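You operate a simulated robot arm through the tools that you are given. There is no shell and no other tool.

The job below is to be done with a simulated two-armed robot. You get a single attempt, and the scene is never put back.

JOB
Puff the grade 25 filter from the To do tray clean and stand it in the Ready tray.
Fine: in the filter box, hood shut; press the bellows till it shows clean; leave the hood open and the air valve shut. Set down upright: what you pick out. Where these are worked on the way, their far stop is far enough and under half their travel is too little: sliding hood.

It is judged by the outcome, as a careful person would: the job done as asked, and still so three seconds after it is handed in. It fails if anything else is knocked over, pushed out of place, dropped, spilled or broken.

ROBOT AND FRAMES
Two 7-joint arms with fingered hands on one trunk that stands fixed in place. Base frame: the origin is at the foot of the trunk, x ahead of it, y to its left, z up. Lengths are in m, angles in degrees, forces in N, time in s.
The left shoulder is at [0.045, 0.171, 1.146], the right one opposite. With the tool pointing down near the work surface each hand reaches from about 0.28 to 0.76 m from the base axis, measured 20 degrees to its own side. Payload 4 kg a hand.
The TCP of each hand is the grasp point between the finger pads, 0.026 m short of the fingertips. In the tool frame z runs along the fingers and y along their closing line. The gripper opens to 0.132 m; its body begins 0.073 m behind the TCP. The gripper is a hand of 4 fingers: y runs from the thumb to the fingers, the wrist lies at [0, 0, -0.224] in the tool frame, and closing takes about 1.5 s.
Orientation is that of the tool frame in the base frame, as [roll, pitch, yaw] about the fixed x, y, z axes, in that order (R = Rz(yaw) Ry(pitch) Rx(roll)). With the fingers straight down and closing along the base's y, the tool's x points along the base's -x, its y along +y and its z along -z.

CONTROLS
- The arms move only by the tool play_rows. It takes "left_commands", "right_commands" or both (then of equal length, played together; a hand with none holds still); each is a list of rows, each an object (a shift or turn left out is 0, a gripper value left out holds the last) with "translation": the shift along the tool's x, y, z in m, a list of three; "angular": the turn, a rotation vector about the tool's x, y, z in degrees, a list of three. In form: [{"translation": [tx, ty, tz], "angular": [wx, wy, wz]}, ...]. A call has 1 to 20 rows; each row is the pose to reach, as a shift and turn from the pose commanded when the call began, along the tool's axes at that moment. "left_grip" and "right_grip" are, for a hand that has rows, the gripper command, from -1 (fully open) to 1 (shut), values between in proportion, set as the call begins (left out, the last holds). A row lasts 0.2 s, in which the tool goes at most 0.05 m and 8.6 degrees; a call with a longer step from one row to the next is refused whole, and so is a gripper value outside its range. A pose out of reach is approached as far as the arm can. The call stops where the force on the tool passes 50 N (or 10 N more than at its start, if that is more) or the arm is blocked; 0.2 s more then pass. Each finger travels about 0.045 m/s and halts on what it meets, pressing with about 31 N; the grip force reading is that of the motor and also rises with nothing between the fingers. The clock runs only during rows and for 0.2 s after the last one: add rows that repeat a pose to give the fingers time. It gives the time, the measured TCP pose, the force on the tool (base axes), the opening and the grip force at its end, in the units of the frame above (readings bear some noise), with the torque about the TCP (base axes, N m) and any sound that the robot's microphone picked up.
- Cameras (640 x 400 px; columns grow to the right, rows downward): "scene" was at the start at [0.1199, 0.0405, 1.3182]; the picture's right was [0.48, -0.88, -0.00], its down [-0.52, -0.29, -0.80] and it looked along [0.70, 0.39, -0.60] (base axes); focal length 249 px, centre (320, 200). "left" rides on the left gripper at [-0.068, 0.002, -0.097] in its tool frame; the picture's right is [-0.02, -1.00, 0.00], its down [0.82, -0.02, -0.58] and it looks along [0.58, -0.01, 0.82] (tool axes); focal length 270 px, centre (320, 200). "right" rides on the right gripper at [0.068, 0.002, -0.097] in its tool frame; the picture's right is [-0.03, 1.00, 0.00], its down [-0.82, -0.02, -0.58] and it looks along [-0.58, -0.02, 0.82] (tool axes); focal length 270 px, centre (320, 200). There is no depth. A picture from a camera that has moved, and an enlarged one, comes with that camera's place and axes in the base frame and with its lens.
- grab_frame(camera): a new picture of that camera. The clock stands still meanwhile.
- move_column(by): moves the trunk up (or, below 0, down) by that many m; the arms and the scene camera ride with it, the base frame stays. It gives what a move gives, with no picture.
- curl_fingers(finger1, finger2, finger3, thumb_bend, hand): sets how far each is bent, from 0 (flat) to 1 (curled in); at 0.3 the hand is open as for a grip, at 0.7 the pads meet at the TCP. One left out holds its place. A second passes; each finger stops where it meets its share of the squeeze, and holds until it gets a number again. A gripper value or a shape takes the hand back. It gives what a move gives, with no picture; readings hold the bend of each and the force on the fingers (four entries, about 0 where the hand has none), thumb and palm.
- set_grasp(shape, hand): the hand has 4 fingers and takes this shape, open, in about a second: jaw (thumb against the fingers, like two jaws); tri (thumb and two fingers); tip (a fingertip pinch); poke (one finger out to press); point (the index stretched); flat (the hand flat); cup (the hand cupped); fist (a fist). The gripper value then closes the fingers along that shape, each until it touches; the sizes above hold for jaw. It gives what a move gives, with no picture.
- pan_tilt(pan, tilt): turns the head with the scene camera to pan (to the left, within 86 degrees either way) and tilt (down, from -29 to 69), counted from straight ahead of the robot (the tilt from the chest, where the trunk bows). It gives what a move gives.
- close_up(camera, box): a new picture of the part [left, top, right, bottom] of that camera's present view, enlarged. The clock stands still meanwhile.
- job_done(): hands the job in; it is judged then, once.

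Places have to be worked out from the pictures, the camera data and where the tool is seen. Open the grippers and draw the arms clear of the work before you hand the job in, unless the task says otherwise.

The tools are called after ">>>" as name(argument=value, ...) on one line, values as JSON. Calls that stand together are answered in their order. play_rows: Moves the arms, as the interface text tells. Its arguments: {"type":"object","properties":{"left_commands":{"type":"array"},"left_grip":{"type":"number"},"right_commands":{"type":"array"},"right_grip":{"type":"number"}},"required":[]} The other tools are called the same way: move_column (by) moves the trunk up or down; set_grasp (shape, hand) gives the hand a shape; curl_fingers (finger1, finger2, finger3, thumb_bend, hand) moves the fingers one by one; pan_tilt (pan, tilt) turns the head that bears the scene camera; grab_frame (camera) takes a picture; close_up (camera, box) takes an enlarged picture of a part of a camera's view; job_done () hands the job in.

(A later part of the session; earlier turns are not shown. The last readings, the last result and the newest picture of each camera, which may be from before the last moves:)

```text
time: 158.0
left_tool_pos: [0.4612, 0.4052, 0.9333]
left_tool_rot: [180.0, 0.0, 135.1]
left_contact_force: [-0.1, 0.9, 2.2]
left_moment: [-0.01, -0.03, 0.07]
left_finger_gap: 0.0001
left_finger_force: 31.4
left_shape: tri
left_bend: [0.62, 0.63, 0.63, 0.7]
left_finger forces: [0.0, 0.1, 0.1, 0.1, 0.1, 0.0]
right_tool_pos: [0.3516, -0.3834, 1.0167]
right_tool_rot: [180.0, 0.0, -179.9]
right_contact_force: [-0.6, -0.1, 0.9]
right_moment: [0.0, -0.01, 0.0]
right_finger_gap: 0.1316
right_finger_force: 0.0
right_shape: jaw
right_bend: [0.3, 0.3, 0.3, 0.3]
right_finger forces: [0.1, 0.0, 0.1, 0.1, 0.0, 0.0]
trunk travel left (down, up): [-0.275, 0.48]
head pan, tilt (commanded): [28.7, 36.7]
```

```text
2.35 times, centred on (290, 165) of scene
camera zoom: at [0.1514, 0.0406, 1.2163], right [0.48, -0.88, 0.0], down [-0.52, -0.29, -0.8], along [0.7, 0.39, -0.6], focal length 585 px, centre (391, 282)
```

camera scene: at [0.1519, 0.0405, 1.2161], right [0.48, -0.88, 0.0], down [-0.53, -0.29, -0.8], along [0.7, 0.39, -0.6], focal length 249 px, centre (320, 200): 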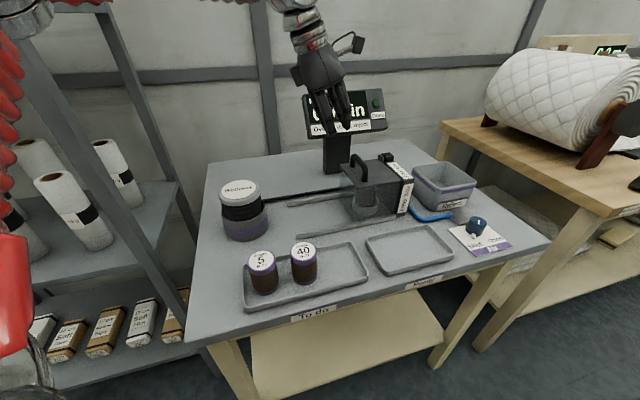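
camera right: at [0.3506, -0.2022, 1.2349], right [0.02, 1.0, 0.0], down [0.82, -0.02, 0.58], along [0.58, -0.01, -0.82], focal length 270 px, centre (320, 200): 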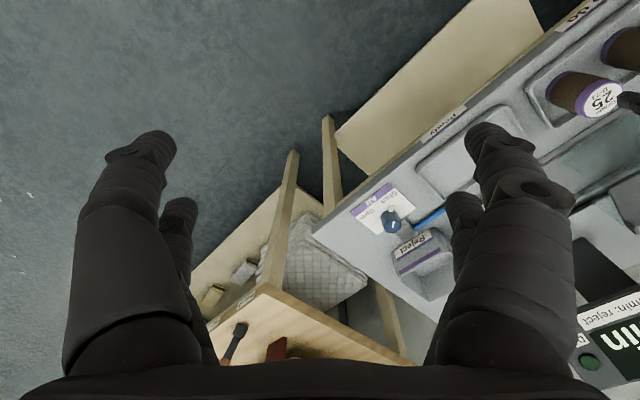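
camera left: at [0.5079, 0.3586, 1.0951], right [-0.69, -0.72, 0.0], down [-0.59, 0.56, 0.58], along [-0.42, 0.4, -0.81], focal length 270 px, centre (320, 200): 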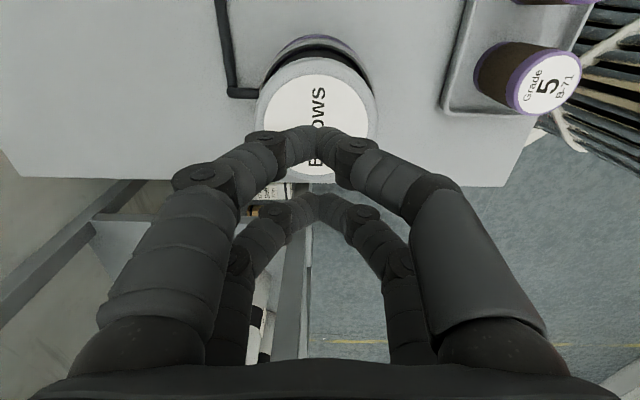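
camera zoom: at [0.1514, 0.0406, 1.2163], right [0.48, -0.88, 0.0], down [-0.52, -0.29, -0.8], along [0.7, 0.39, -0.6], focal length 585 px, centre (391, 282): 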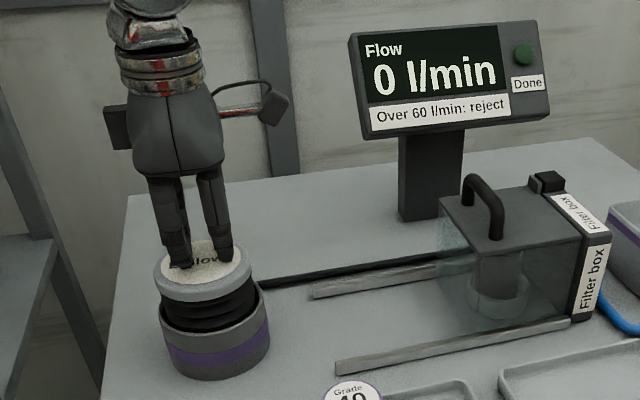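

Light contact, centred on the cap. I press down gently and watch the display.

>>> play_rows(left_commands=[{"translation": [0, 0, 0.005]}, {"translation": [0, 0, 0.01]}, {"translation": [0, 0, 0.015]}, {"translation": [0, 0, 0.02]}])

>>> close_up(camera="scene", box=[190, 80, 390, 250])

```text
time: 159.0
left_tool_pos: [0.4608, 0.406, 0.9149]
left_tool_rot: [179.9, 0.0, 134.9]
left_contact_force: [1.7, 0.3, 6.5]
left_moment: [-0.04, -0.12, 0.01]
left_finger_gap: 0.0
left_finger_force: 31.1
left_shape: tri
left_bend: [0.63, 0.63, 0.63, 0.7]
left_finger forces: [0.0, 0.1, 0.1, 0.0, 0.0, 0.0]
right_tool_pos: [0.351, -0.3843, 1.0175]
right_tool_rot: [179.9, -0.1, -179.8]
right_contact_force: [0.1, 0.1, 0.8]
right_moment: [0.02, 0.02, 0.0]
right_finger_gap: 0.1322
right_finger_force: 0.0
right_shape: jaw
right_bend: [0.3, 0.3, 0.3, 0.3]
right_finger forces: [0.0, 0.0, 0.0, 0.1, 0.0, 0.0]
trunk travel left (down, up): [-0.275, 0.48]
head pan, tilt (commanded): [28.7, 36.7]
```

```text
2.35 times, centred on (290, 165) of scene
camera zoom: at [0.1513, 0.0403, 1.2163], right [0.48, -0.88, 0.0], down [-0.52, -0.29, -0.8], along [0.7, 0.39, -0.6], focal length 585 px, centre (391, 282)
```

zoom: 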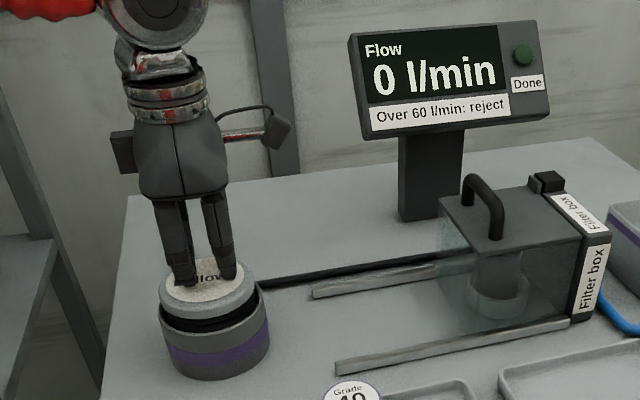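

It compresses with little force. I press on to the bottom of its travel.

>>> play_rows(left_commands=[{"translation": [0, 0, 0.004]}, {"translation": [0, 0, 0.008]}, {"translation": [0, 0, 0.012]}, {"translation": [0, 0, 0.016]}])

>>> close_up(camera="scene", box=[190, 80, 390, 250])

```text
time: 160.0
left_tool_pos: [0.461, 0.4071, 0.9035]
left_tool_rot: [179.6, 0.1, 135.0]
left_contact_force: [-0.4, 6.7, 24.9]
left_moment: [0.16, -0.12, 0.06]
left_finger_gap: 0.0
left_finger_force: 31.1
left_shape: tri
left_bend: [0.63, 0.63, 0.63, 0.7]
left_finger forces: [0.1, 0.0, 0.0, 0.0, 0.0, 0.0]
right_tool_pos: [0.3496, -0.3844, 1.0172]
right_tool_rot: [180.0, 0.0, -180.0]
right_contact_force: [0.2, -0.4, -0.2]
right_moment: [-0.03, -0.02, -0.01]
right_finger_gap: 0.1319
right_finger_force: 0.1
right_shape: jaw
right_bend: [0.3, 0.3, 0.3, 0.3]
right_finger forces: [0.1, 0.0, 0.0, 0.1, 0.0, 0.1]
trunk travel left (down, up): [-0.275, 0.48]
head pan, tilt (commanded): [28.7, 36.7]
```

```text
2.35 times, centred on (290, 165) of scene
camera zoom: at [0.1497, 0.04, 1.2168], right [0.48, -0.88, 0.0], down [-0.52, -0.29, -0.8], along [0.7, 0.39, -0.6], focal length 585 px, centre (391, 282)
```

zoom: 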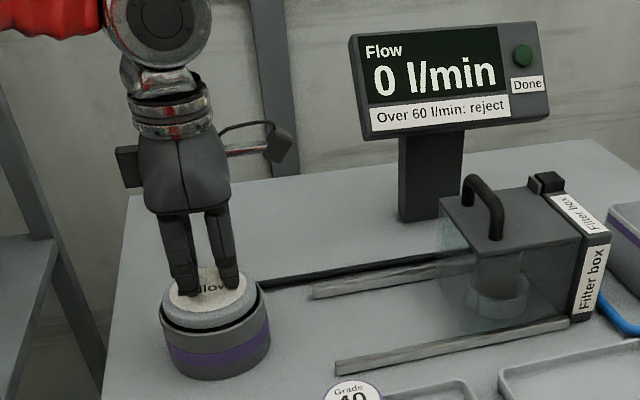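

It bottoms out at about 25 N; the lamp stays off after one stroke, so it needs several. I do three full strokes and look again.

>>> play_rows(left_commands=[{"translation": [0, 0, -0.02]}, {"translation": [0, 0, -0.04]}, {"translation": [0, 0, -0.042]}, {"translation": [0, 0, -0.02]}, {"translation": [0, 0, -0.002]}, {"translation": [0, 0, -0.002]}, {"translation": [0, 0, -0.02]}, {"translation": [0, 0, -0.04]}, {"translation": [0, 0, -0.042]}, {"translation": [0, 0, -0.02]}, {"translation": [0, 0, -0.002]}, {"translation": [0, 0, -0.002]}, {"translation": [0, 0, -0.02]}, {"translation": [0, 0, -0.04]}, {"translation": [0, 0, -0.042]}, {"translation": [0, 0, -0.02]}, {"translation": [0, 0, -0.002]}, {"translation": [0, 0, -0.002]}])

>>> close_up(camera="scene", box=[190, 80, 390, 250])

```text
time: 163.8
left_tool_pos: [0.4608, 0.4059, 0.9036]
left_tool_rot: [179.8, -0.1, 135.0]
left_contact_force: [1.4, 0.6, 12.8]
left_moment: [0.04, -0.16, 0.03]
left_finger_gap: 0.0001
left_finger_force: 31.5
left_shape: tri
left_bend: [0.63, 0.63, 0.63, 0.7]
left_finger forces: [0.0, 0.1, 0.0, 0.0, 0.2, 0.1]
right_tool_pos: [0.3503, -0.3846, 1.0178]
right_tool_rot: [179.9, 0.0, -180.0]
right_contact_force: [0.0, -0.3, 0.0]
right_moment: [0.0, 0.01, 0.0]
right_finger_gap: 0.1319
right_finger_force: 0.0
right_shape: jaw
right_bend: [0.3, 0.3, 0.3, 0.3]
right_finger forces: [0.1, 0.0, 0.0, 0.1, 0.1, 0.0]
trunk travel left (down, up): [-0.275, 0.48]
head pan, tilt (commanded): [28.7, 36.7]
```

```text
2.35 times, centred on (290, 165) of scene
camera zoom: at [0.1509, 0.04, 1.2165], right [0.48, -0.88, 0.0], down [-0.52, -0.29, -0.8], along [0.7, 0.39, -0.6], focal length 585 px, centre (391, 282)
```

zoom: 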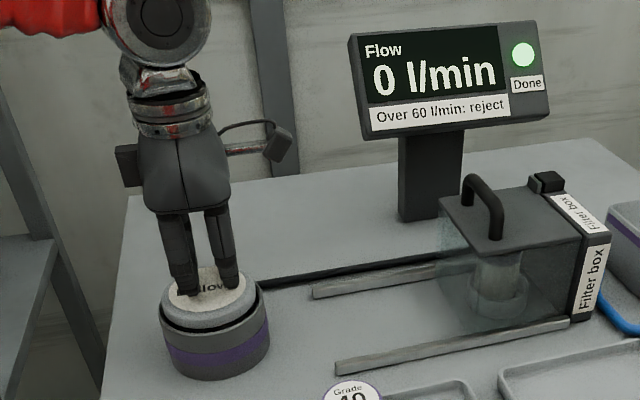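

The "Done" lamp is lit — the filter is clean. I lift off the bellows, and shape the hand so only thumb and finger 1 form a prong for pulling the handle back.

>>> play_rows(left_commands=[{"translation": [0, 0, -0.03]}, {"translation": [0, 0, -0.065]}, {"translation": [0, 0, -0.1]}, {"translation": [0, 0, -0.125]}, {"translation": [0, 0, -0.125]}])

>>> curl_fingers(hand="left", finger1=0.7, finger2=0.3, finger3=0.3, thumb_bend=0.7)

>>> close_up(camera="scene", box=[190, 80, 430, 260])

```text
time: 165.0
left_tool_pos: [0.4615, 0.4088, 1.026]
left_tool_rot: [179.9, -0.2, 135.1]
left_contact_force: [0.4, -0.6, 0.2]
left_moment: [0.0, 0.02, -0.01]
left_finger_gap: 0.0
left_finger_force: 31.1
left_shape: tri
left_bend: [0.63, 0.63, 0.63, 0.7]
left_finger forces: [0.1, 0.1, 0.1, 0.0, 0.0, 0.1]
right_tool_pos: [0.352, -0.3839, 1.0164]
right_tool_rot: [180.0, 0.0, -179.9]
right_contact_force: [-0.6, 0.3, -0.2]
right_moment: [-0.01, -0.04, 0.0]
right_finger_gap: 0.1318
right_finger_force: 0.0
right_shape: jaw
right_bend: [0.3, 0.3, 0.3, 0.3]
right_finger forces: [0.0, 0.0, 0.0, 0.0, 0.0, 0.0]
trunk travel left (down, up): [-0.275, 0.48]
head pan, tilt (commanded): [28.7, 36.7]
```

```text
time: 166.0
left_tool_pos: [0.461, 0.4086, 1.0265]
left_tool_rot: [179.9, -0.1, 134.9]
left_contact_force: [-0.2, 0.3, 0.4]
left_moment: [0.01, 0.0, 0.02]
left_finger_gap: 0.0011
left_finger_force: 0.0
left_shape: fingers
left_bend: [0.7, 0.3, 0.3, 0.7]
left_finger forces: [0.0, 0.0, 0.0, 0.0, 0.1, 0.0]
right_tool_pos: [0.351, -0.3847, 1.0167]
right_tool_rot: [-180.0, -0.1, -179.9]
right_contact_force: [-0.1, 0.3, 1.0]
right_moment: [0.0, 0.0, 0.03]
right_finger_gap: 0.1322
right_finger_force: 0.1
right_shape: jaw
right_bend: [0.3, 0.3, 0.3, 0.3]
right_finger forces: [0.1, 0.1, 0.0, 0.0, 0.0, 0.0]
trunk travel left (down, up): [-0.275, 0.48]
head pan, tilt (commanded): [28.7, 36.7]
```

```text
2.22 times, centred on (310, 170) of scene
camera zoom: at [0.1515, 0.0405, 1.2162], right [0.48, -0.88, 0.0], down [-0.52, -0.29, -0.8], along [0.7, 0.39, -0.6], focal length 553 px, centre (342, 267)
```

zoom: 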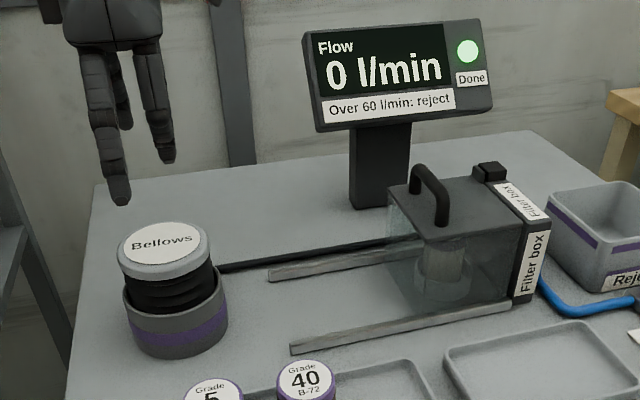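

Bellows back up, lamp lit, hood shut. I move the hand, leaning again, to the right side of the handle and look from above.

>>> play_rows(left_commands=[{"translation": [-0.0414, -0.0014, -0.004], "angular": [0, -3, 0]}, {"translation": [-0.0828, -0.0028, -0.006], "angular": [0, -6, 0]}, {"translation": [-0.1242, -0.0042, -0.006], "angular": [0, -9, 0]}, {"translation": [-0.1657, -0.0057, -0.006], "angular": [0, -12, 0]}, {"translation": [-0.2071, -0.0071, -0.006], "angular": [0, -15, 0]}, {"translation": [-0.2485, -0.0085, -0.006], "angular": [0, -18, 0]}, {"translation": [-0.2899, -0.0099, -0.005], "angular": [0, -20, 0]}, {"translation": [-0.2899, -0.0099, -0.005], "angular": [0, -20, 0]}])

>>> grab_frame(camera="left")

>>> close_up(camera="scene", box=[290, 90, 430, 230])

```text
time: 167.8
left_tool_pos: [0.6618, 0.193, 1.0304]
left_tool_rot: [179.8, 19.9, 135.0]
left_contact_force: [0.1, 0.4, -0.7]
left_moment: [0.04, 0.03, -0.02]
left_finger_gap: 0.0012
left_finger_force: 0.1
left_shape: fingers
left_bend: [0.7, 0.3, 0.3, 0.7]
left_finger forces: [0.0, 0.0, 0.1, 0.0, 0.1, 0.0]
right_tool_pos: [0.3506, -0.3841, 1.0186]
right_tool_rot: [-179.9, 0.0, -179.8]
right_contact_force: [0.5, 1.0, 0.3]
right_moment: [-0.03, -0.02, -0.01]
right_finger_gap: 0.1318
right_finger_force: 0.1
right_shape: jaw
right_bend: [0.3, 0.3, 0.3, 0.3]
right_finger forces: [0.2, 0.0, 0.0, 0.0, 0.0, 0.0]
trunk travel left (down, up): [-0.275, 0.48]
head pan, tilt (commanded): [28.7, 36.7]
```

```text
taken
camera left: at [0.684, 0.1715, 1.1448], right [-0.69, -0.72, 0.01], down [-0.7, 0.67, 0.26], along [-0.2, 0.18, -0.96], focal length 270 px, centre (320, 200)
```

left: 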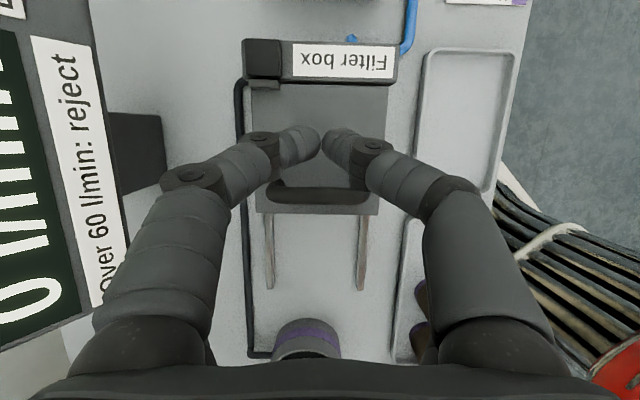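

```text
2.86 times, centred on (360, 160) of scene
camera zoom: at [0.1509, 0.0405, 1.2164], right [0.48, -0.88, 0.0], down [-0.52, -0.29, -0.8], along [0.7, 0.39, -0.6], focal length 711 px, centre (206, 314)
```

zoom: 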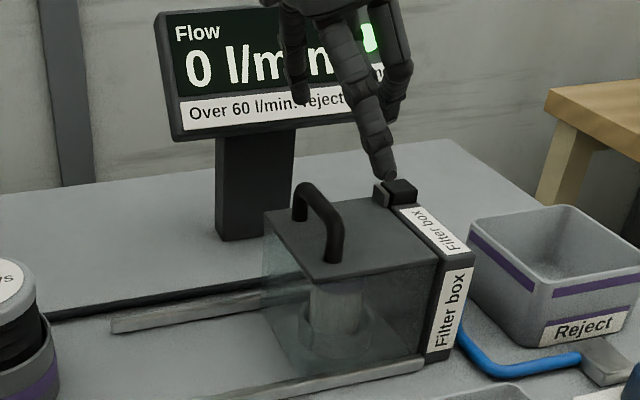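

The bar is at u −0.313 (about (0.648, 0.205)), and my prong is about 2 cm to its right. I lower it between bar and panel.

>>> play_rows(left_commands=[{"translation": [0.0072, 0, 0.0198]}, {"translation": [0.0145, 0, 0.0397]}, {"translation": [0.0217, 0, 0.0595]}, {"translation": [0.0289, 0, 0.0793]}, {"translation": [0.0289, 0, 0.0793]}])

>>> grab_frame(camera="left")

>>> close_up(camera="scene", box=[310, 120, 410, 220])

```text
time: 169.0
left_tool_pos: [0.659, 0.1942, 0.9451]
left_tool_rot: [179.9, 19.9, 135.0]
left_contact_force: [-0.3, 0.5, -0.5]
left_moment: [0.02, 0.04, 0.0]
left_finger_gap: 0.0012
left_finger_force: 0.0
left_shape: fingers
left_bend: [0.7, 0.3, 0.3, 0.7]
left_finger forces: [0.0, 0.0, 0.0, 0.0, 0.1, 0.0]
right_tool_pos: [0.3506, -0.3839, 1.0172]
right_tool_rot: [180.0, 0.1, -179.9]
right_contact_force: [0.4, -0.1, -0.8]
right_moment: [-0.02, -0.02, -0.01]
right_finger_gap: 0.1316
right_finger_force: 0.1
right_shape: jaw
right_bend: [0.3, 0.3, 0.3, 0.3]
right_finger forces: [0.0, 0.1, 0.1, 0.1, 0.0, 0.0]
trunk travel left (down, up): [-0.275, 0.48]
head pan, tilt (commanded): [28.7, 36.7]
```

```text
taken
camera left: at [0.6819, 0.172, 1.0605], right [-0.69, -0.72, 0.01], down [-0.7, 0.67, 0.26], along [-0.2, 0.18, -0.96], focal length 270 px, centre (320, 200)
```

left: 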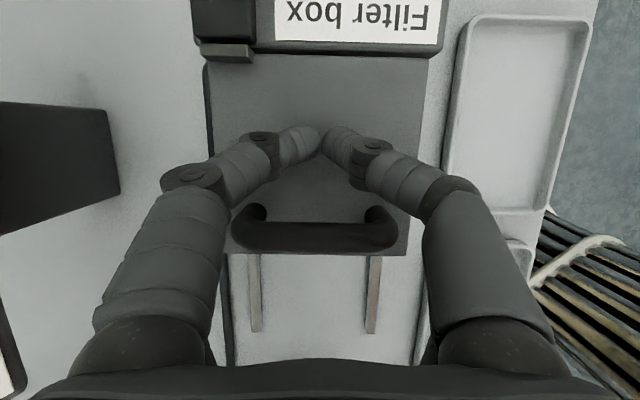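

```text
4.00 times, centred on (360, 170) of scene
camera zoom: at [0.1516, 0.0405, 1.2163], right [0.48, -0.88, 0.0], down [-0.52, -0.29, -0.8], along [0.7, 0.39, -0.6], focal length 995 px, centre (160, 320)
```

zoom: 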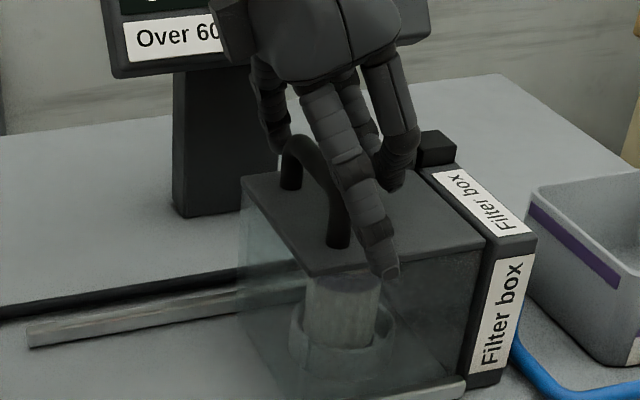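

The prong hangs right of the bar without touching anything. I push the hood back to the left.

>>> play_rows(left_commands=[{"translation": [0.0094, 0, -0.0034]}, {"translation": [0.0188, 0, -0.0068]}, {"translation": [0.0282, 0, -0.0103]}, {"translation": [0.0376, 0, -0.0137]}, {"translation": [0.047, 0, -0.0171]}, {"translation": [0.0564, 0, -0.0205]}, {"translation": [0.0658, 0, -0.0239]}, {"translation": [0.0752, 0, -0.0274]}, {"translation": [0.0846, 0, -0.0308]}, {"translation": [0.094, 0, -0.0342]}])

>>> grab_frame(camera="left")

>>> close_up(camera="scene", box=[250, 110, 410, 250])

```text
time: 171.2
left_tool_pos: [0.589, 0.2638, 0.9462]
left_tool_rot: [179.9, 19.9, 135.1]
left_contact_force: [-0.9, -0.4, 0.3]
left_moment: [-0.04, -0.02, 0.0]
left_finger_gap: 0.0011
left_finger_force: 0.2
left_shape: fingers
left_bend: [0.7, 0.3, 0.3, 0.7]
left_finger forces: [0.7, 0.0, 0.0, 0.0, 0.3, 0.0]
right_tool_pos: [0.3515, -0.3862, 1.0179]
right_tool_rot: [-180.0, 0.0, -179.9]
right_contact_force: [-0.1, -0.1, -0.6]
right_moment: [-0.02, -0.03, 0.0]
right_finger_gap: 0.132
right_finger_force: 0.0
right_shape: jaw
right_bend: [0.3, 0.3, 0.3, 0.3]
right_finger forces: [0.0, 0.1, 0.1, 0.0, 0.1, 0.1]
trunk travel left (down, up): [-0.275, 0.48]
head pan, tilt (commanded): [28.7, 36.7]
```

```text
taken
camera left: at [0.6116, 0.2416, 1.0608], right [-0.69, -0.72, 0.01], down [-0.7, 0.67, 0.27], along [-0.2, 0.18, -0.96], focal length 270 px, centre (320, 200)
```

left: 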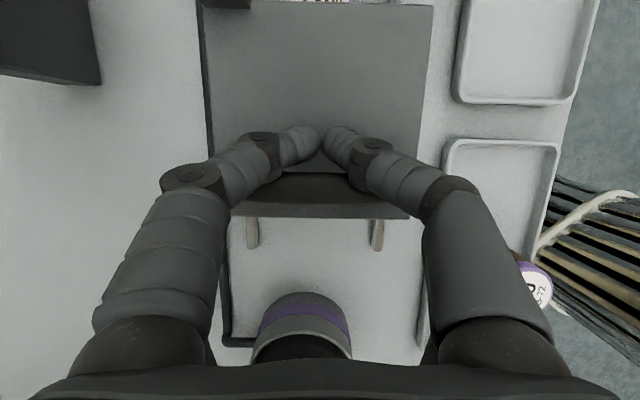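

```text
2.86 times, centred on (330, 180) of scene
camera zoom: at [0.1514, 0.0405, 1.2163], right [0.48, -0.88, 0.0], down [-0.52, -0.29, -0.8], along [0.7, 0.39, -0.6], focal length 711 px, centre (291, 257)
```

zoom: 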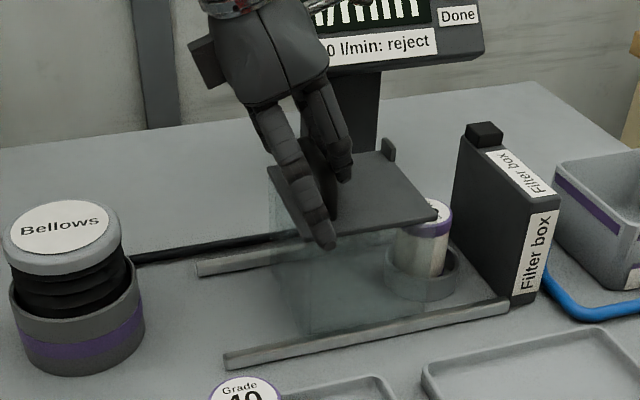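

The hood opens, and the filter has turned pale — clean. I continue to the open stop.

>>> play_rows(left_commands=[{"translation": [0.0094, 0, -0.0034]}, {"translation": [0.0188, 0, -0.0068]}, {"translation": [0.0282, 0, -0.0103]}, {"translation": [0.0376, 0, -0.0137]}, {"translation": [0.0423, 0, -0.0154]}, {"translation": [0.047, 0, -0.0171]}])

>>> close_up(camera="scene", box=[250, 110, 410, 250])

```text
time: 172.6
left_tool_pos: [0.554, 0.2991, 0.945]
left_tool_rot: [179.9, 19.9, 135.0]
left_contact_force: [0.2, -1.2, 0.1]
left_moment: [-0.01, 0.01, -0.01]
left_finger_gap: 0.001
left_finger_force: 0.2
left_shape: fingers
left_bend: [0.7, 0.3, 0.3, 0.7]
left_finger forces: [0.5, 0.0, 0.0, 0.1, 0.3, 0.0]
right_tool_pos: [0.3506, -0.3841, 1.0168]
right_tool_rot: [-179.9, 0.0, -179.9]
right_contact_force: [-1.1, -0.4, -1.0]
right_moment: [0.01, -0.01, -0.04]
right_finger_gap: 0.132
right_finger_force: 0.1
right_shape: jaw
right_bend: [0.3, 0.3, 0.3, 0.3]
right_finger forces: [0.0, 0.2, 0.0, 0.0, 0.0, 0.0]
trunk travel left (down, up): [-0.275, 0.48]
head pan, tilt (commanded): [28.7, 36.7]
```

```text
2.86 times, centred on (330, 180) of scene
camera zoom: at [0.1515, 0.0405, 1.2162], right [0.48, -0.88, 0.0], down [-0.52, -0.29, -0.8], along [0.7, 0.39, -0.6], focal length 711 px, centre (291, 257)
```

zoom: 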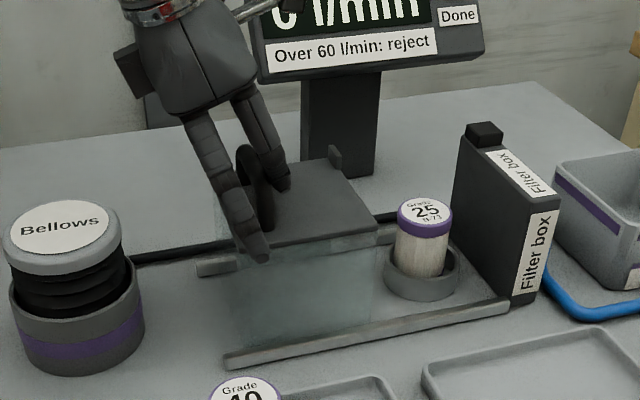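

Almost at the original open place. I push a few more millimetres until it meets the stop.

>>> play_rows(left_commands=[{"translation": [0.0028, 0, -0.001]}, {"translation": [0.0056, 0, -0.0021]}, {"translation": [0.0075, 0, -0.0027]}])

>>> close_up(camera="scene", box=[250, 110, 410, 250])

```text
time: 173.4
left_tool_pos: [0.548, 0.3064, 0.947]
left_tool_rot: [179.9, 19.9, 135.0]
left_contact_force: [-0.3, -0.6, -0.6]
left_moment: [0.01, 0.02, -0.04]
left_finger_gap: 0.001
left_finger_force: 0.0
left_shape: fingers
left_bend: [0.7, 0.3, 0.3, 0.7]
left_finger forces: [0.5, 0.1, 0.1, 0.0, 0.1, 0.0]
right_tool_pos: [0.3531, -0.3837, 1.0168]
right_tool_rot: [179.9, 0.0, -179.8]
right_contact_force: [0.4, 0.5, -0.2]
right_moment: [0.02, 0.02, -0.01]
right_finger_gap: 0.1321
right_finger_force: 0.0
right_shape: jaw
right_bend: [0.3, 0.3, 0.3, 0.3]
right_finger forces: [0.1, 0.0, 0.1, 0.0, 0.1, 0.1]
trunk travel left (down, up): [-0.275, 0.48]
head pan, tilt (commanded): [28.7, 36.7]
```

```text
2.86 times, centred on (330, 180) of scene
camera zoom: at [0.1516, 0.0405, 1.2162], right [0.48, -0.88, 0.0], down [-0.52, -0.29, -0.8], along [0.7, 0.39, -0.6], focal length 711 px, centre (291, 257)
```

zoom: 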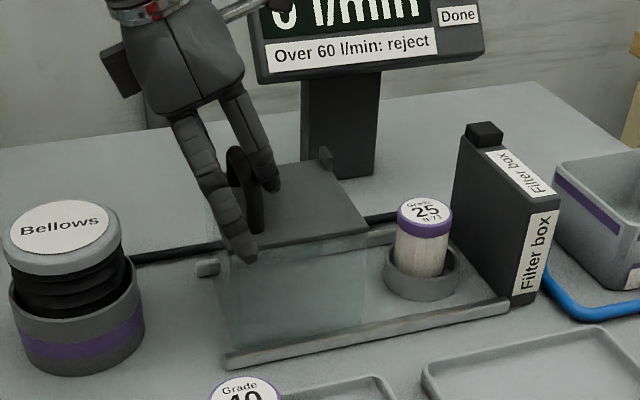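

It appears to be at the original position by the stop tab; I nudge once more to confirm contact.

>>> play_rows(left_commands=[{"translation": [0.0028, 0, -0.001]}, {"translation": [0.0056, 0, -0.0021]}])

>>> close_up(camera="scene", box=[230, 110, 390, 250])

```text
time: 174.0
left_tool_pos: [0.5447, 0.3089, 0.9458]
left_tool_rot: [179.9, 20.1, 134.9]
left_contact_force: [8.6, -8.7, 1.2]
left_moment: [0.0, -0.03, -0.07]
left_finger_gap: 0.0014
left_finger_force: 5.7
left_shape: fingers
left_bend: [0.7, 0.3, 0.3, 0.7]
left_finger forces: [7.0, 0.0, 0.1, 0.1, 4.3, 0.1]
right_tool_pos: [0.3522, -0.3845, 1.0172]
right_tool_rot: [-179.9, 0.0, -179.9]
right_contact_force: [-0.2, 0.5, -0.3]
right_moment: [0.01, 0.01, 0.04]
right_finger_gap: 0.1319
right_finger_force: 0.0
right_shape: jaw
right_bend: [0.3, 0.3, 0.3, 0.3]
right_finger forces: [0.0, 0.0, 0.0, 0.0, 0.0, 0.1]
trunk travel left (down, up): [-0.275, 0.48]
head pan, tilt (commanded): [28.7, 36.7]
```

```text
2.86 times, centred on (310, 180) of scene
camera zoom: at [0.1526, 0.0397, 1.2161], right [0.48, -0.88, 0.0], down [-0.53, -0.29, -0.8], along [0.7, 0.39, -0.6], focal length 711 px, centre (349, 257)
```

zoom: 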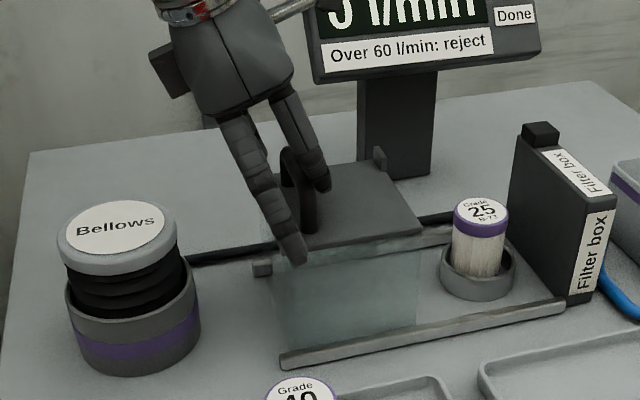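

The hood is at its open stop (12 N). I back off slightly to the right and rise.

>>> play_rows(left_commands=[{"translation": [-0.0094, 0, 0.0034]}, {"translation": [-0.0188, 0, 0.0068]}, {"translation": [-0.0256, 0, -0.012]}, {"translation": [-0.0359, 0, -0.0402]}, {"translation": [-0.0462, 0, -0.0684]}, {"translation": [-0.053, 0, -0.0872]}, {"translation": [-0.053, 0, -0.0872]}])

>>> curl_fingers(hand="left", finger1=0.45, finger2=0.42, finger3=0.42, thumb_bend=0.45)

>>> grab_frame(camera="scene")

```text
time: 175.6
left_tool_pos: [0.5568, 0.2962, 1.0469]
left_tool_rot: [180.0, 19.9, 134.8]
left_contact_force: [-1.1, 0.5, 0.6]
left_moment: [0.04, 0.01, 0.0]
left_finger_gap: 0.001
left_finger_force: 0.0
left_shape: fingers
left_bend: [0.7, 0.3, 0.3, 0.7]
left_finger forces: [0.0, 0.0, 0.1, 0.1, 0.0, 0.0]
right_tool_pos: [0.3519, -0.3848, 1.0161]
right_tool_rot: [180.0, 0.0, -180.0]
right_contact_force: [0.2, 0.2, 0.0]
right_moment: [0.0, 0.01, 0.01]
right_finger_gap: 0.1318
right_finger_force: 0.0
right_shape: jaw
right_bend: [0.3, 0.3, 0.3, 0.3]
right_finger forces: [0.0, 0.0, 0.1, 0.0, 0.0, 0.0]
trunk travel left (down, up): [-0.275, 0.48]
head pan, tilt (commanded): [28.7, 36.7]
```

```text
time: 176.6
left_tool_pos: [0.556, 0.2952, 1.0469]
left_tool_rot: [179.9, 19.8, 135.0]
left_contact_force: [-0.4, -0.4, -0.5]
left_moment: [0.05, 0.0, 0.0]
left_finger_gap: 0.0821
left_finger_force: 0.1
left_shape: fingers
left_bend: [0.45, 0.42, 0.42, 0.45]
left_finger forces: [0.0, 0.0, 0.0, 0.1, 0.0, 0.0]
right_tool_pos: [0.351, -0.3847, 1.0172]
right_tool_rot: [-179.9, 0.0, -179.9]
right_contact_force: [-0.2, 0.0, 0.6]
right_moment: [0.0, -0.01, -0.02]
right_finger_gap: 0.1322
right_finger_force: 0.1
right_shape: jaw
right_bend: [0.3, 0.3, 0.3, 0.3]
right_finger forces: [0.0, 0.1, 0.0, 0.0, 0.0, 0.0]
trunk travel left (down, up): [-0.275, 0.48]
head pan, tilt (commanded): [28.7, 36.7]
```

```text
taken
camera scene: at [0.1516, 0.0405, 1.2162], right [0.48, -0.88, 0.0], down [-0.52, -0.29, -0.8], along [0.7, 0.39, -0.6], focal length 249 px, centre (320, 200)
```

scene: 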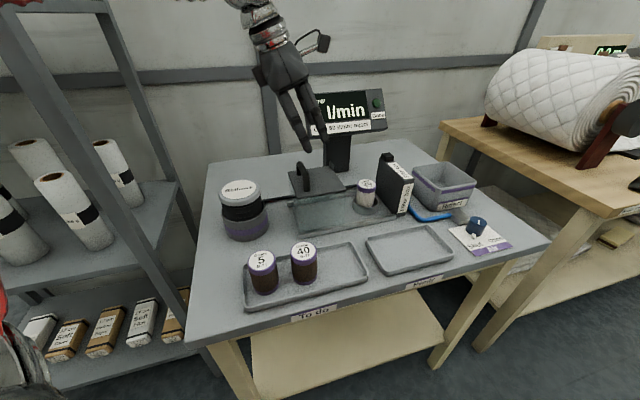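

The hood is open, everything else in place. I move above the cup to look at the clean filter and line up the pinch.

>>> play_rows(left_commands=[{"translation": [-0.0299, -0.0004, 0.015]}, {"translation": [-0.0598, -0.0008, 0.035]}, {"translation": [-0.0897, -0.0012, 0.064]}, {"translation": [-0.1196, -0.0016, 0.0936]}, {"translation": [-0.1196, -0.0016, 0.0936]}])

>>> grab_frame(camera="left")

>>> close_up(camera="left", box=[260, 90, 380, 190])

>>> close_up(camera="scene", box=[330, 150, 420, 230])

```text
time: 177.8
left_tool_pos: [0.6569, 0.191, 1.0011]
left_tool_rot: [179.9, 20.1, 135.0]
left_contact_force: [0.0, -0.2, 0.3]
left_moment: [-0.02, 0.02, -0.03]
left_finger_gap: 0.0826
left_finger_force: 0.0
left_shape: fingers
left_bend: [0.45, 0.42, 0.42, 0.45]
left_finger forces: [0.0, 0.0, 0.1, 0.0, 0.1, 0.0]
right_tool_pos: [0.3505, -0.3842, 1.0176]
right_tool_rot: [180.0, 0.0, -180.0]
right_contact_force: [0.4, 0.5, -0.1]
right_moment: [0.0, 0.02, 0.03]
right_finger_gap: 0.1318
right_finger_force: 0.0
right_shape: jaw
right_bend: [0.3, 0.3, 0.3, 0.3]
right_finger forces: [0.0, 0.0, 0.1, 0.0, 0.0, 0.1]
trunk travel left (down, up): [-0.275, 0.48]
head pan, tilt (commanded): [28.7, 36.7]
```

```text
taken
camera left: at [0.6791, 0.1692, 1.1156], right [-0.69, -0.72, 0.01], down [-0.7, 0.67, 0.26], along [-0.2, 0.18, -0.96], focal length 270 px, centre (320, 200)
```

left: 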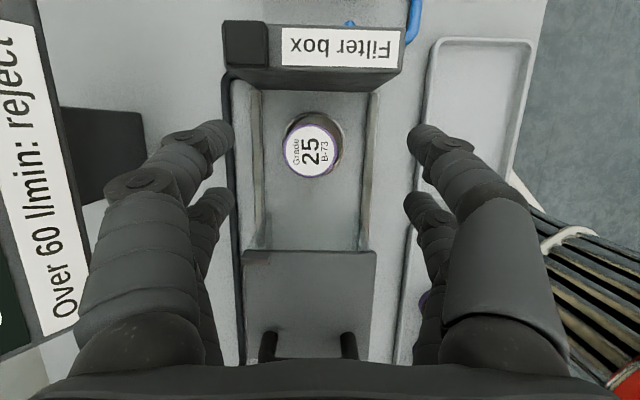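

```text
4.00 times, centred on (320, 140) of left
camera zoom: at [0.6791, 0.1692, 1.1156], right [-0.69, -0.72, 0.01], down [-0.7, 0.67, 0.26], along [-0.2, 0.18, -0.96], focal length 1081 px, centre (320, 440)
```

zoom: 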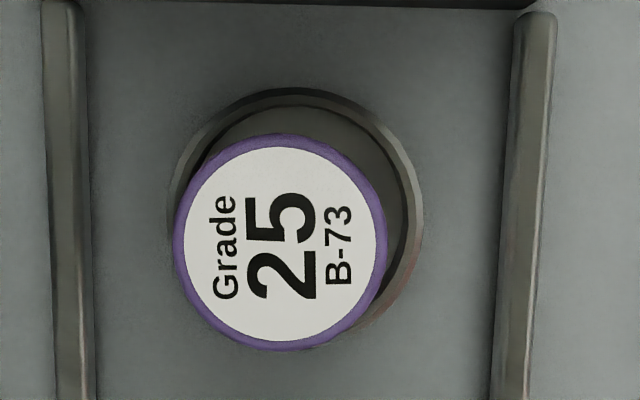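

```text
5.00 times, centred on (375, 190) of scene
camera zoom: at [0.1508, 0.0404, 1.2165], right [0.48, -0.88, 0.0], down [-0.52, -0.29, -0.8], along [0.7, 0.39, -0.6], focal length 1244 px, centre (45, 250)
```

zoom: 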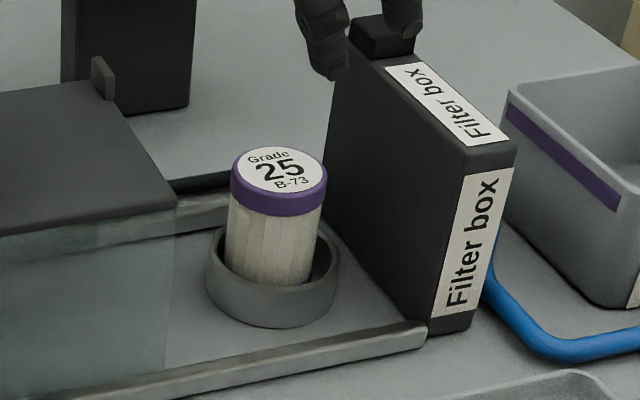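

The filter is clean (pale), whole and upright, its axis near (0.669, 0.189). I descend so that the pinch pair straddles it in the position it settled into last time.

>>> curl_fingers(hand="left", finger1=0.42, thumb_bend=0.43)

>>> play_rows(left_commands=[{"translation": [0.0108, -0.001, 0.0294]}, {"translation": [0.0217, -0.002, 0.0588]}, {"translation": [0.0325, -0.003, 0.0882]}, {"translation": [0.04, -0.003, 0.1085]}, {"translation": [0.0454, -0.003, 0.1229]}, {"translation": [0.0488, -0.003, 0.1323]}, {"translation": [0.0488, -0.003, 0.1323]}])

>>> grab_frame(camera="left")

>>> close_up(camera="scene", box=[330, 150, 420, 230])

```text
time: 178.8
left_tool_pos: [0.6567, 0.1927, 0.9998]
left_tool_rot: [179.9, 19.9, 135.1]
left_contact_force: [0.4, -0.2, -0.4]
left_moment: [-0.02, -0.05, 0.0]
left_finger_gap: 0.0908
left_finger_force: 0.1
left_shape: fingers
left_bend: [0.42, 0.42, 0.42, 0.43]
left_finger forces: [0.0, 0.1, 0.0, 0.1, 0.1, 0.0]
right_tool_pos: [0.3514, -0.3835, 1.0169]
right_tool_rot: [180.0, 0.0, -180.0]
right_contact_force: [0.1, -1.2, 0.2]
right_moment: [0.01, 0.0, -0.01]
right_finger_gap: 0.1319
right_finger_force: 0.1
right_shape: jaw
right_bend: [0.3, 0.3, 0.3, 0.3]
right_finger forces: [0.0, 0.0, 0.1, 0.0, 0.1, 0.0]
trunk travel left (down, up): [-0.275, 0.48]
head pan, tilt (commanded): [28.7, 36.7]
```

```text
time: 180.4
left_tool_pos: [0.656, 0.1926, 0.8574]
left_tool_rot: [180.0, 19.8, 135.0]
left_contact_force: [-0.2, -0.4, -0.8]
left_moment: [0.02, 0.03, 0.02]
left_finger_gap: 0.0909
left_finger_force: 0.0
left_shape: fingers
left_bend: [0.42, 0.42, 0.42, 0.43]
left_finger forces: [0.1, 0.1, 0.0, 0.1, 0.0, 0.0]
right_tool_pos: [0.3512, -0.3841, 1.0182]
right_tool_rot: [-180.0, 0.0, -179.9]
right_contact_force: [-0.4, 1.5, -0.3]
right_moment: [0.02, 0.0, -0.02]
right_finger_gap: 0.1323
right_finger_force: 0.0
right_shape: jaw
right_bend: [0.3, 0.3, 0.3, 0.3]
right_finger forces: [0.1, 0.0, 0.1, 0.0, 0.0, 0.0]
trunk travel left (down, up): [-0.275, 0.48]
head pan, tilt (commanded): [28.7, 36.7]
```

```text
taken
camera left: at [0.6789, 0.1688, 0.9714], right [-0.69, -0.72, 0.01], down [-0.7, 0.67, 0.26], along [-0.2, 0.18, -0.96], focal length 270 px, centre (320, 200)
```

left: 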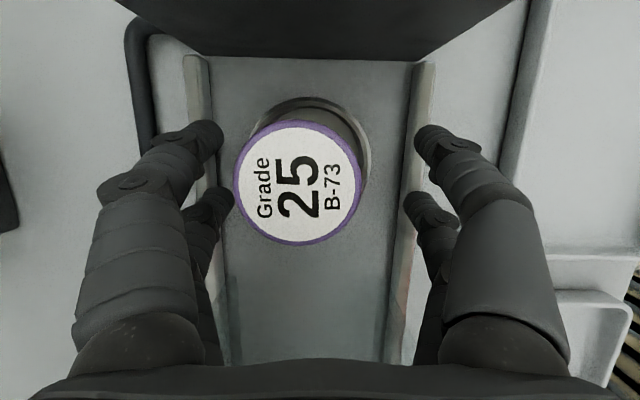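

```text
5.00 times, centred on (375, 190) of scene
camera zoom: at [0.1517, 0.0405, 1.2162], right [0.48, -0.88, 0.0], down [-0.52, -0.29, -0.8], along [0.7, 0.39, -0.6], focal length 1244 px, centre (45, 250)
```

zoom: 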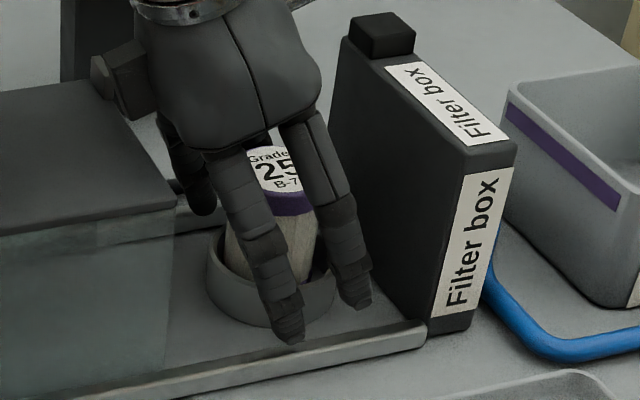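

The filter sits within 2–3 mm of the earlier pinch position. I shift slightly and close the pinch in two stages.

>>> play_rows(left_commands=[{"translation": [0.0023, 0, -0.0008]}, {"translation": [0.0023, 0, -0.0008]}])

>>> curl_fingers(hand="left", finger1=0.52, thumb_bend=0.6)

>>> curl_fingers(hand="left", finger1=0.75, thumb_bend=0.75)

>>> grab_frame(camera="left")

>>> close_up(camera="scene", box=[330, 150, 420, 230])

```text
time: 181.0
left_tool_pos: [0.656, 0.1926, 0.8567]
left_tool_rot: [179.9, 19.8, 135.0]
left_contact_force: [0.6, -0.4, 0.5]
left_moment: [0.02, 0.01, 0.02]
left_finger_gap: 0.091
left_finger_force: 0.2
left_shape: fingers
left_bend: [0.42, 0.42, 0.42, 0.43]
left_finger forces: [0.1, 0.0, 0.0, 0.1, 0.1, 0.1]
right_tool_pos: [0.3509, -0.3834, 1.0165]
right_tool_rot: [179.9, 0.0, -179.9]
right_contact_force: [0.4, 0.1, -0.1]
right_moment: [-0.04, -0.01, 0.0]
right_finger_gap: 0.1319
right_finger_force: 0.2
right_shape: jaw
right_bend: [0.3, 0.3, 0.3, 0.3]
right_finger forces: [0.1, 0.1, 0.0, 0.1, 0.1, 0.0]
trunk travel left (down, up): [-0.275, 0.48]
head pan, tilt (commanded): [28.7, 36.7]
```

```text
time: 182.0
left_tool_pos: [0.6538, 0.193, 0.8571]
left_tool_rot: [179.7, 19.9, 135.0]
left_contact_force: [0.3, -0.1, 0.3]
left_moment: [0.0, 0.0, 0.0]
left_finger_gap: 0.0463
left_finger_force: 0.1
left_shape: fingers
left_bend: [0.52, 0.42, 0.42, 0.6]
left_finger forces: [0.0, 0.1, 0.1, 0.0, 0.0, 0.0]
right_tool_pos: [0.352, -0.3836, 1.0171]
right_tool_rot: [180.0, 0.0, -179.9]
right_contact_force: [0.1, -0.2, 0.2]
right_moment: [0.02, -0.02, 0.03]
right_finger_gap: 0.1318
right_finger_force: 0.0
right_shape: jaw
right_bend: [0.3, 0.3, 0.3, 0.3]
right_finger forces: [0.1, 0.0, 0.0, 0.0, 0.1, 0.0]
trunk travel left (down, up): [-0.275, 0.48]
head pan, tilt (commanded): [28.7, 36.7]
```

```text
time: 183.0
left_tool_pos: [0.6554, 0.1921, 0.8568]
left_tool_rot: [179.9, 20.0, 134.9]
left_contact_force: [2.7, -4.5, 2.3]
left_moment: [-0.06, -0.1, -0.07]
left_finger_gap: 0.0314
left_finger_force: 10.0
left_shape: fingers
left_bend: [0.55, 0.42, 0.42, 0.68]
left_finger forces: [9.5, 0.1, 0.1, 0.0, 11.0, 0.1]
right_tool_pos: [0.3514, -0.3853, 1.0175]
right_tool_rot: [-180.0, 0.0, -179.9]
right_contact_force: [0.4, 0.4, -0.9]
right_moment: [-0.01, -0.01, -0.01]
right_finger_gap: 0.1319
right_finger_force: 0.1
right_shape: jaw
right_bend: [0.3, 0.3, 0.3, 0.3]
right_finger forces: [0.1, 0.0, 0.0, 0.0, 0.1, 0.1]
trunk travel left (down, up): [-0.275, 0.48]
head pan, tilt (commanded): [28.7, 36.7]
```

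```text
taken
camera left: at [0.6777, 0.1692, 0.9719], right [-0.69, -0.72, 0.01], down [-0.7, 0.67, 0.26], along [-0.2, 0.18, -0.96], focal length 270 px, centre (320, 200)
```

left: 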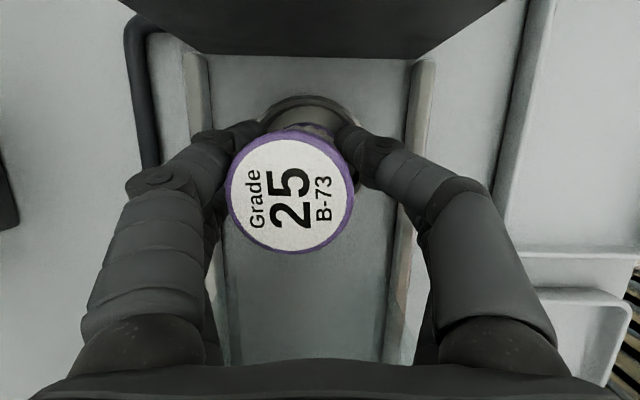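

```text
5.00 times, centred on (375, 190) of scene
camera zoom: at [0.1518, 0.04, 1.2162], right [0.48, -0.88, 0.0], down [-0.52, -0.29, -0.8], along [0.7, 0.39, -0.6], focal length 1244 px, centre (45, 250)
```

zoom: 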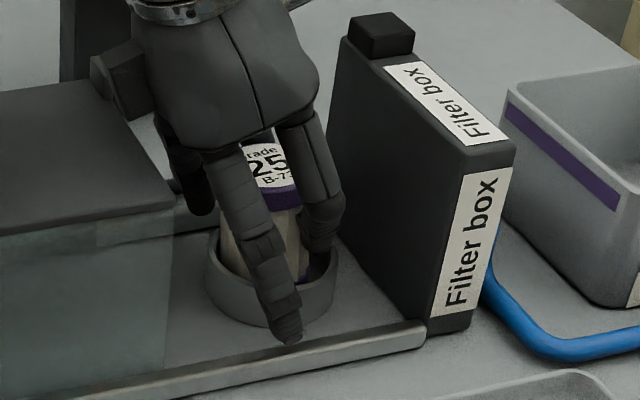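

The pinch line is too far to the right of the axis and the filter's top is squeezed left. I reopen, let it settle in the cup, and shift the hand 6 mm left.

>>> curl_fingers(hand="left", finger1=0.5, thumb_bend=0.6)

>>> curl_fingers(hand="left", finger1=0.43, thumb_bend=0.47)

>>> play_rows(left_commands=[{"translation": [0.0028, 0, -0.001]}, {"translation": [0.0056, 0, -0.0021]}, {"translation": [0.0056, 0, -0.0021]}])

>>> grab_frame(camera="left")

>>> close_up(camera="scene", box=[330, 150, 420, 230])

```text
time: 184.0
left_tool_pos: [0.6538, 0.1928, 0.8574]
left_tool_rot: [179.9, 19.9, 135.0]
left_contact_force: [-0.1, 0.6, -0.6]
left_moment: [0.01, -0.03, 0.0]
left_finger_gap: 0.0488
left_finger_force: 0.2
left_shape: fingers
left_bend: [0.5, 0.42, 0.42, 0.6]
left_finger forces: [0.0, 0.0, 0.1, 0.1, 0.0, 0.0]
right_tool_pos: [0.3518, -0.3837, 1.0165]
right_tool_rot: [-180.0, 0.0, -179.9]
right_contact_force: [-0.3, -0.5, -0.1]
right_moment: [-0.04, 0.04, 0.01]
right_finger_gap: 0.1319
right_finger_force: 0.0
right_shape: jaw
right_bend: [0.3, 0.3, 0.3, 0.3]
right_finger forces: [0.0, 0.0, 0.0, 0.1, 0.1, 0.0]
trunk travel left (down, up): [-0.275, 0.48]
head pan, tilt (commanded): [28.7, 36.7]
```

```text
time: 185.0
left_tool_pos: [0.655, 0.1927, 0.8566]
left_tool_rot: [180.0, 19.9, 135.0]
left_contact_force: [0.8, -0.3, -0.3]
left_moment: [0.01, -0.02, 0.0]
left_finger_gap: 0.0823
left_finger_force: 0.1
left_shape: fingers
left_bend: [0.43, 0.42, 0.42, 0.47]
left_finger forces: [0.0, 0.1, 0.1, 0.1, 0.1, 0.0]
right_tool_pos: [0.3509, -0.3847, 1.0173]
right_tool_rot: [180.0, 0.1, -179.9]
right_contact_force: [0.0, -0.3, -0.4]
right_moment: [0.0, 0.01, 0.0]
right_finger_gap: 0.1318
right_finger_force: 0.1
right_shape: jaw
right_bend: [0.3, 0.3, 0.3, 0.3]
right_finger forces: [0.1, 0.0, 0.0, 0.0, 0.1, 0.0]
trunk travel left (down, up): [-0.275, 0.48]
head pan, tilt (commanded): [28.7, 36.7]
```

```text
time: 185.8
left_tool_pos: [0.6511, 0.1968, 0.8572]
left_tool_rot: [179.9, 19.9, 135.1]
left_contact_force: [0.2, 0.1, 0.1]
left_moment: [-0.02, -0.01, -0.01]
left_finger_gap: 0.0826
left_finger_force: 0.0
left_shape: fingers
left_bend: [0.43, 0.42, 0.42, 0.47]
left_finger forces: [0.1, 0.0, 0.1, 0.1, 0.0, 0.0]
right_tool_pos: [0.3509, -0.3845, 1.0187]
right_tool_rot: [-180.0, 0.0, -179.8]
right_contact_force: [-0.5, -0.8, -0.6]
right_moment: [0.01, 0.02, 0.0]
right_finger_gap: 0.1319
right_finger_force: 0.1
right_shape: jaw
right_bend: [0.3, 0.3, 0.3, 0.3]
right_finger forces: [0.1, 0.0, 0.0, 0.0, 0.0, 0.0]
trunk travel left (down, up): [-0.275, 0.48]
head pan, tilt (commanded): [28.7, 36.7]
```

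```text
taken
camera left: at [0.6739, 0.1742, 0.9719], right [-0.69, -0.72, 0.01], down [-0.7, 0.67, 0.27], along [-0.2, 0.18, -0.96], focal length 270 px, centre (320, 200)
```

left: 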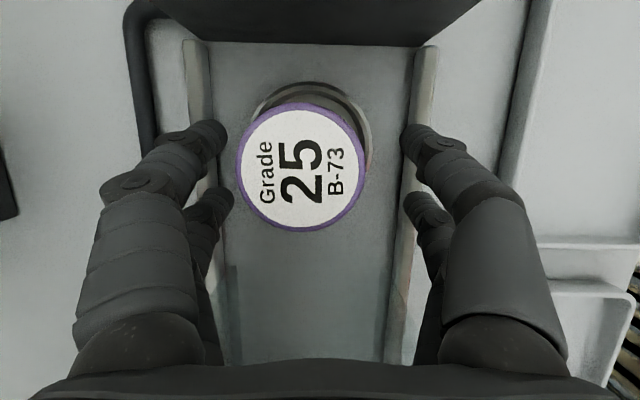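

```text
5.00 times, centred on (375, 190) of scene
camera zoom: at [0.1517, 0.0405, 1.2162], right [0.48, -0.88, 0.0], down [-0.52, -0.29, -0.8], along [0.7, 0.39, -0.6], focal length 1244 px, centre (45, 250)
```

zoom: 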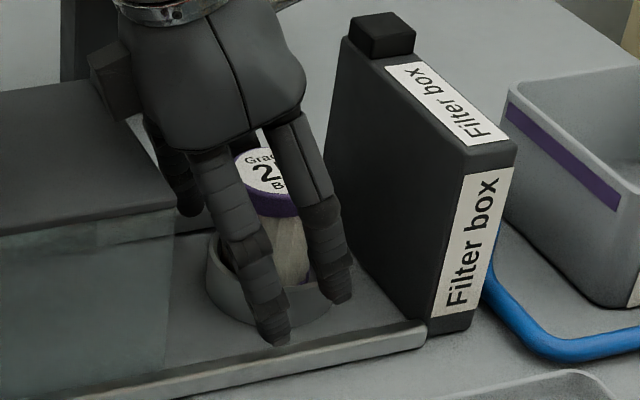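

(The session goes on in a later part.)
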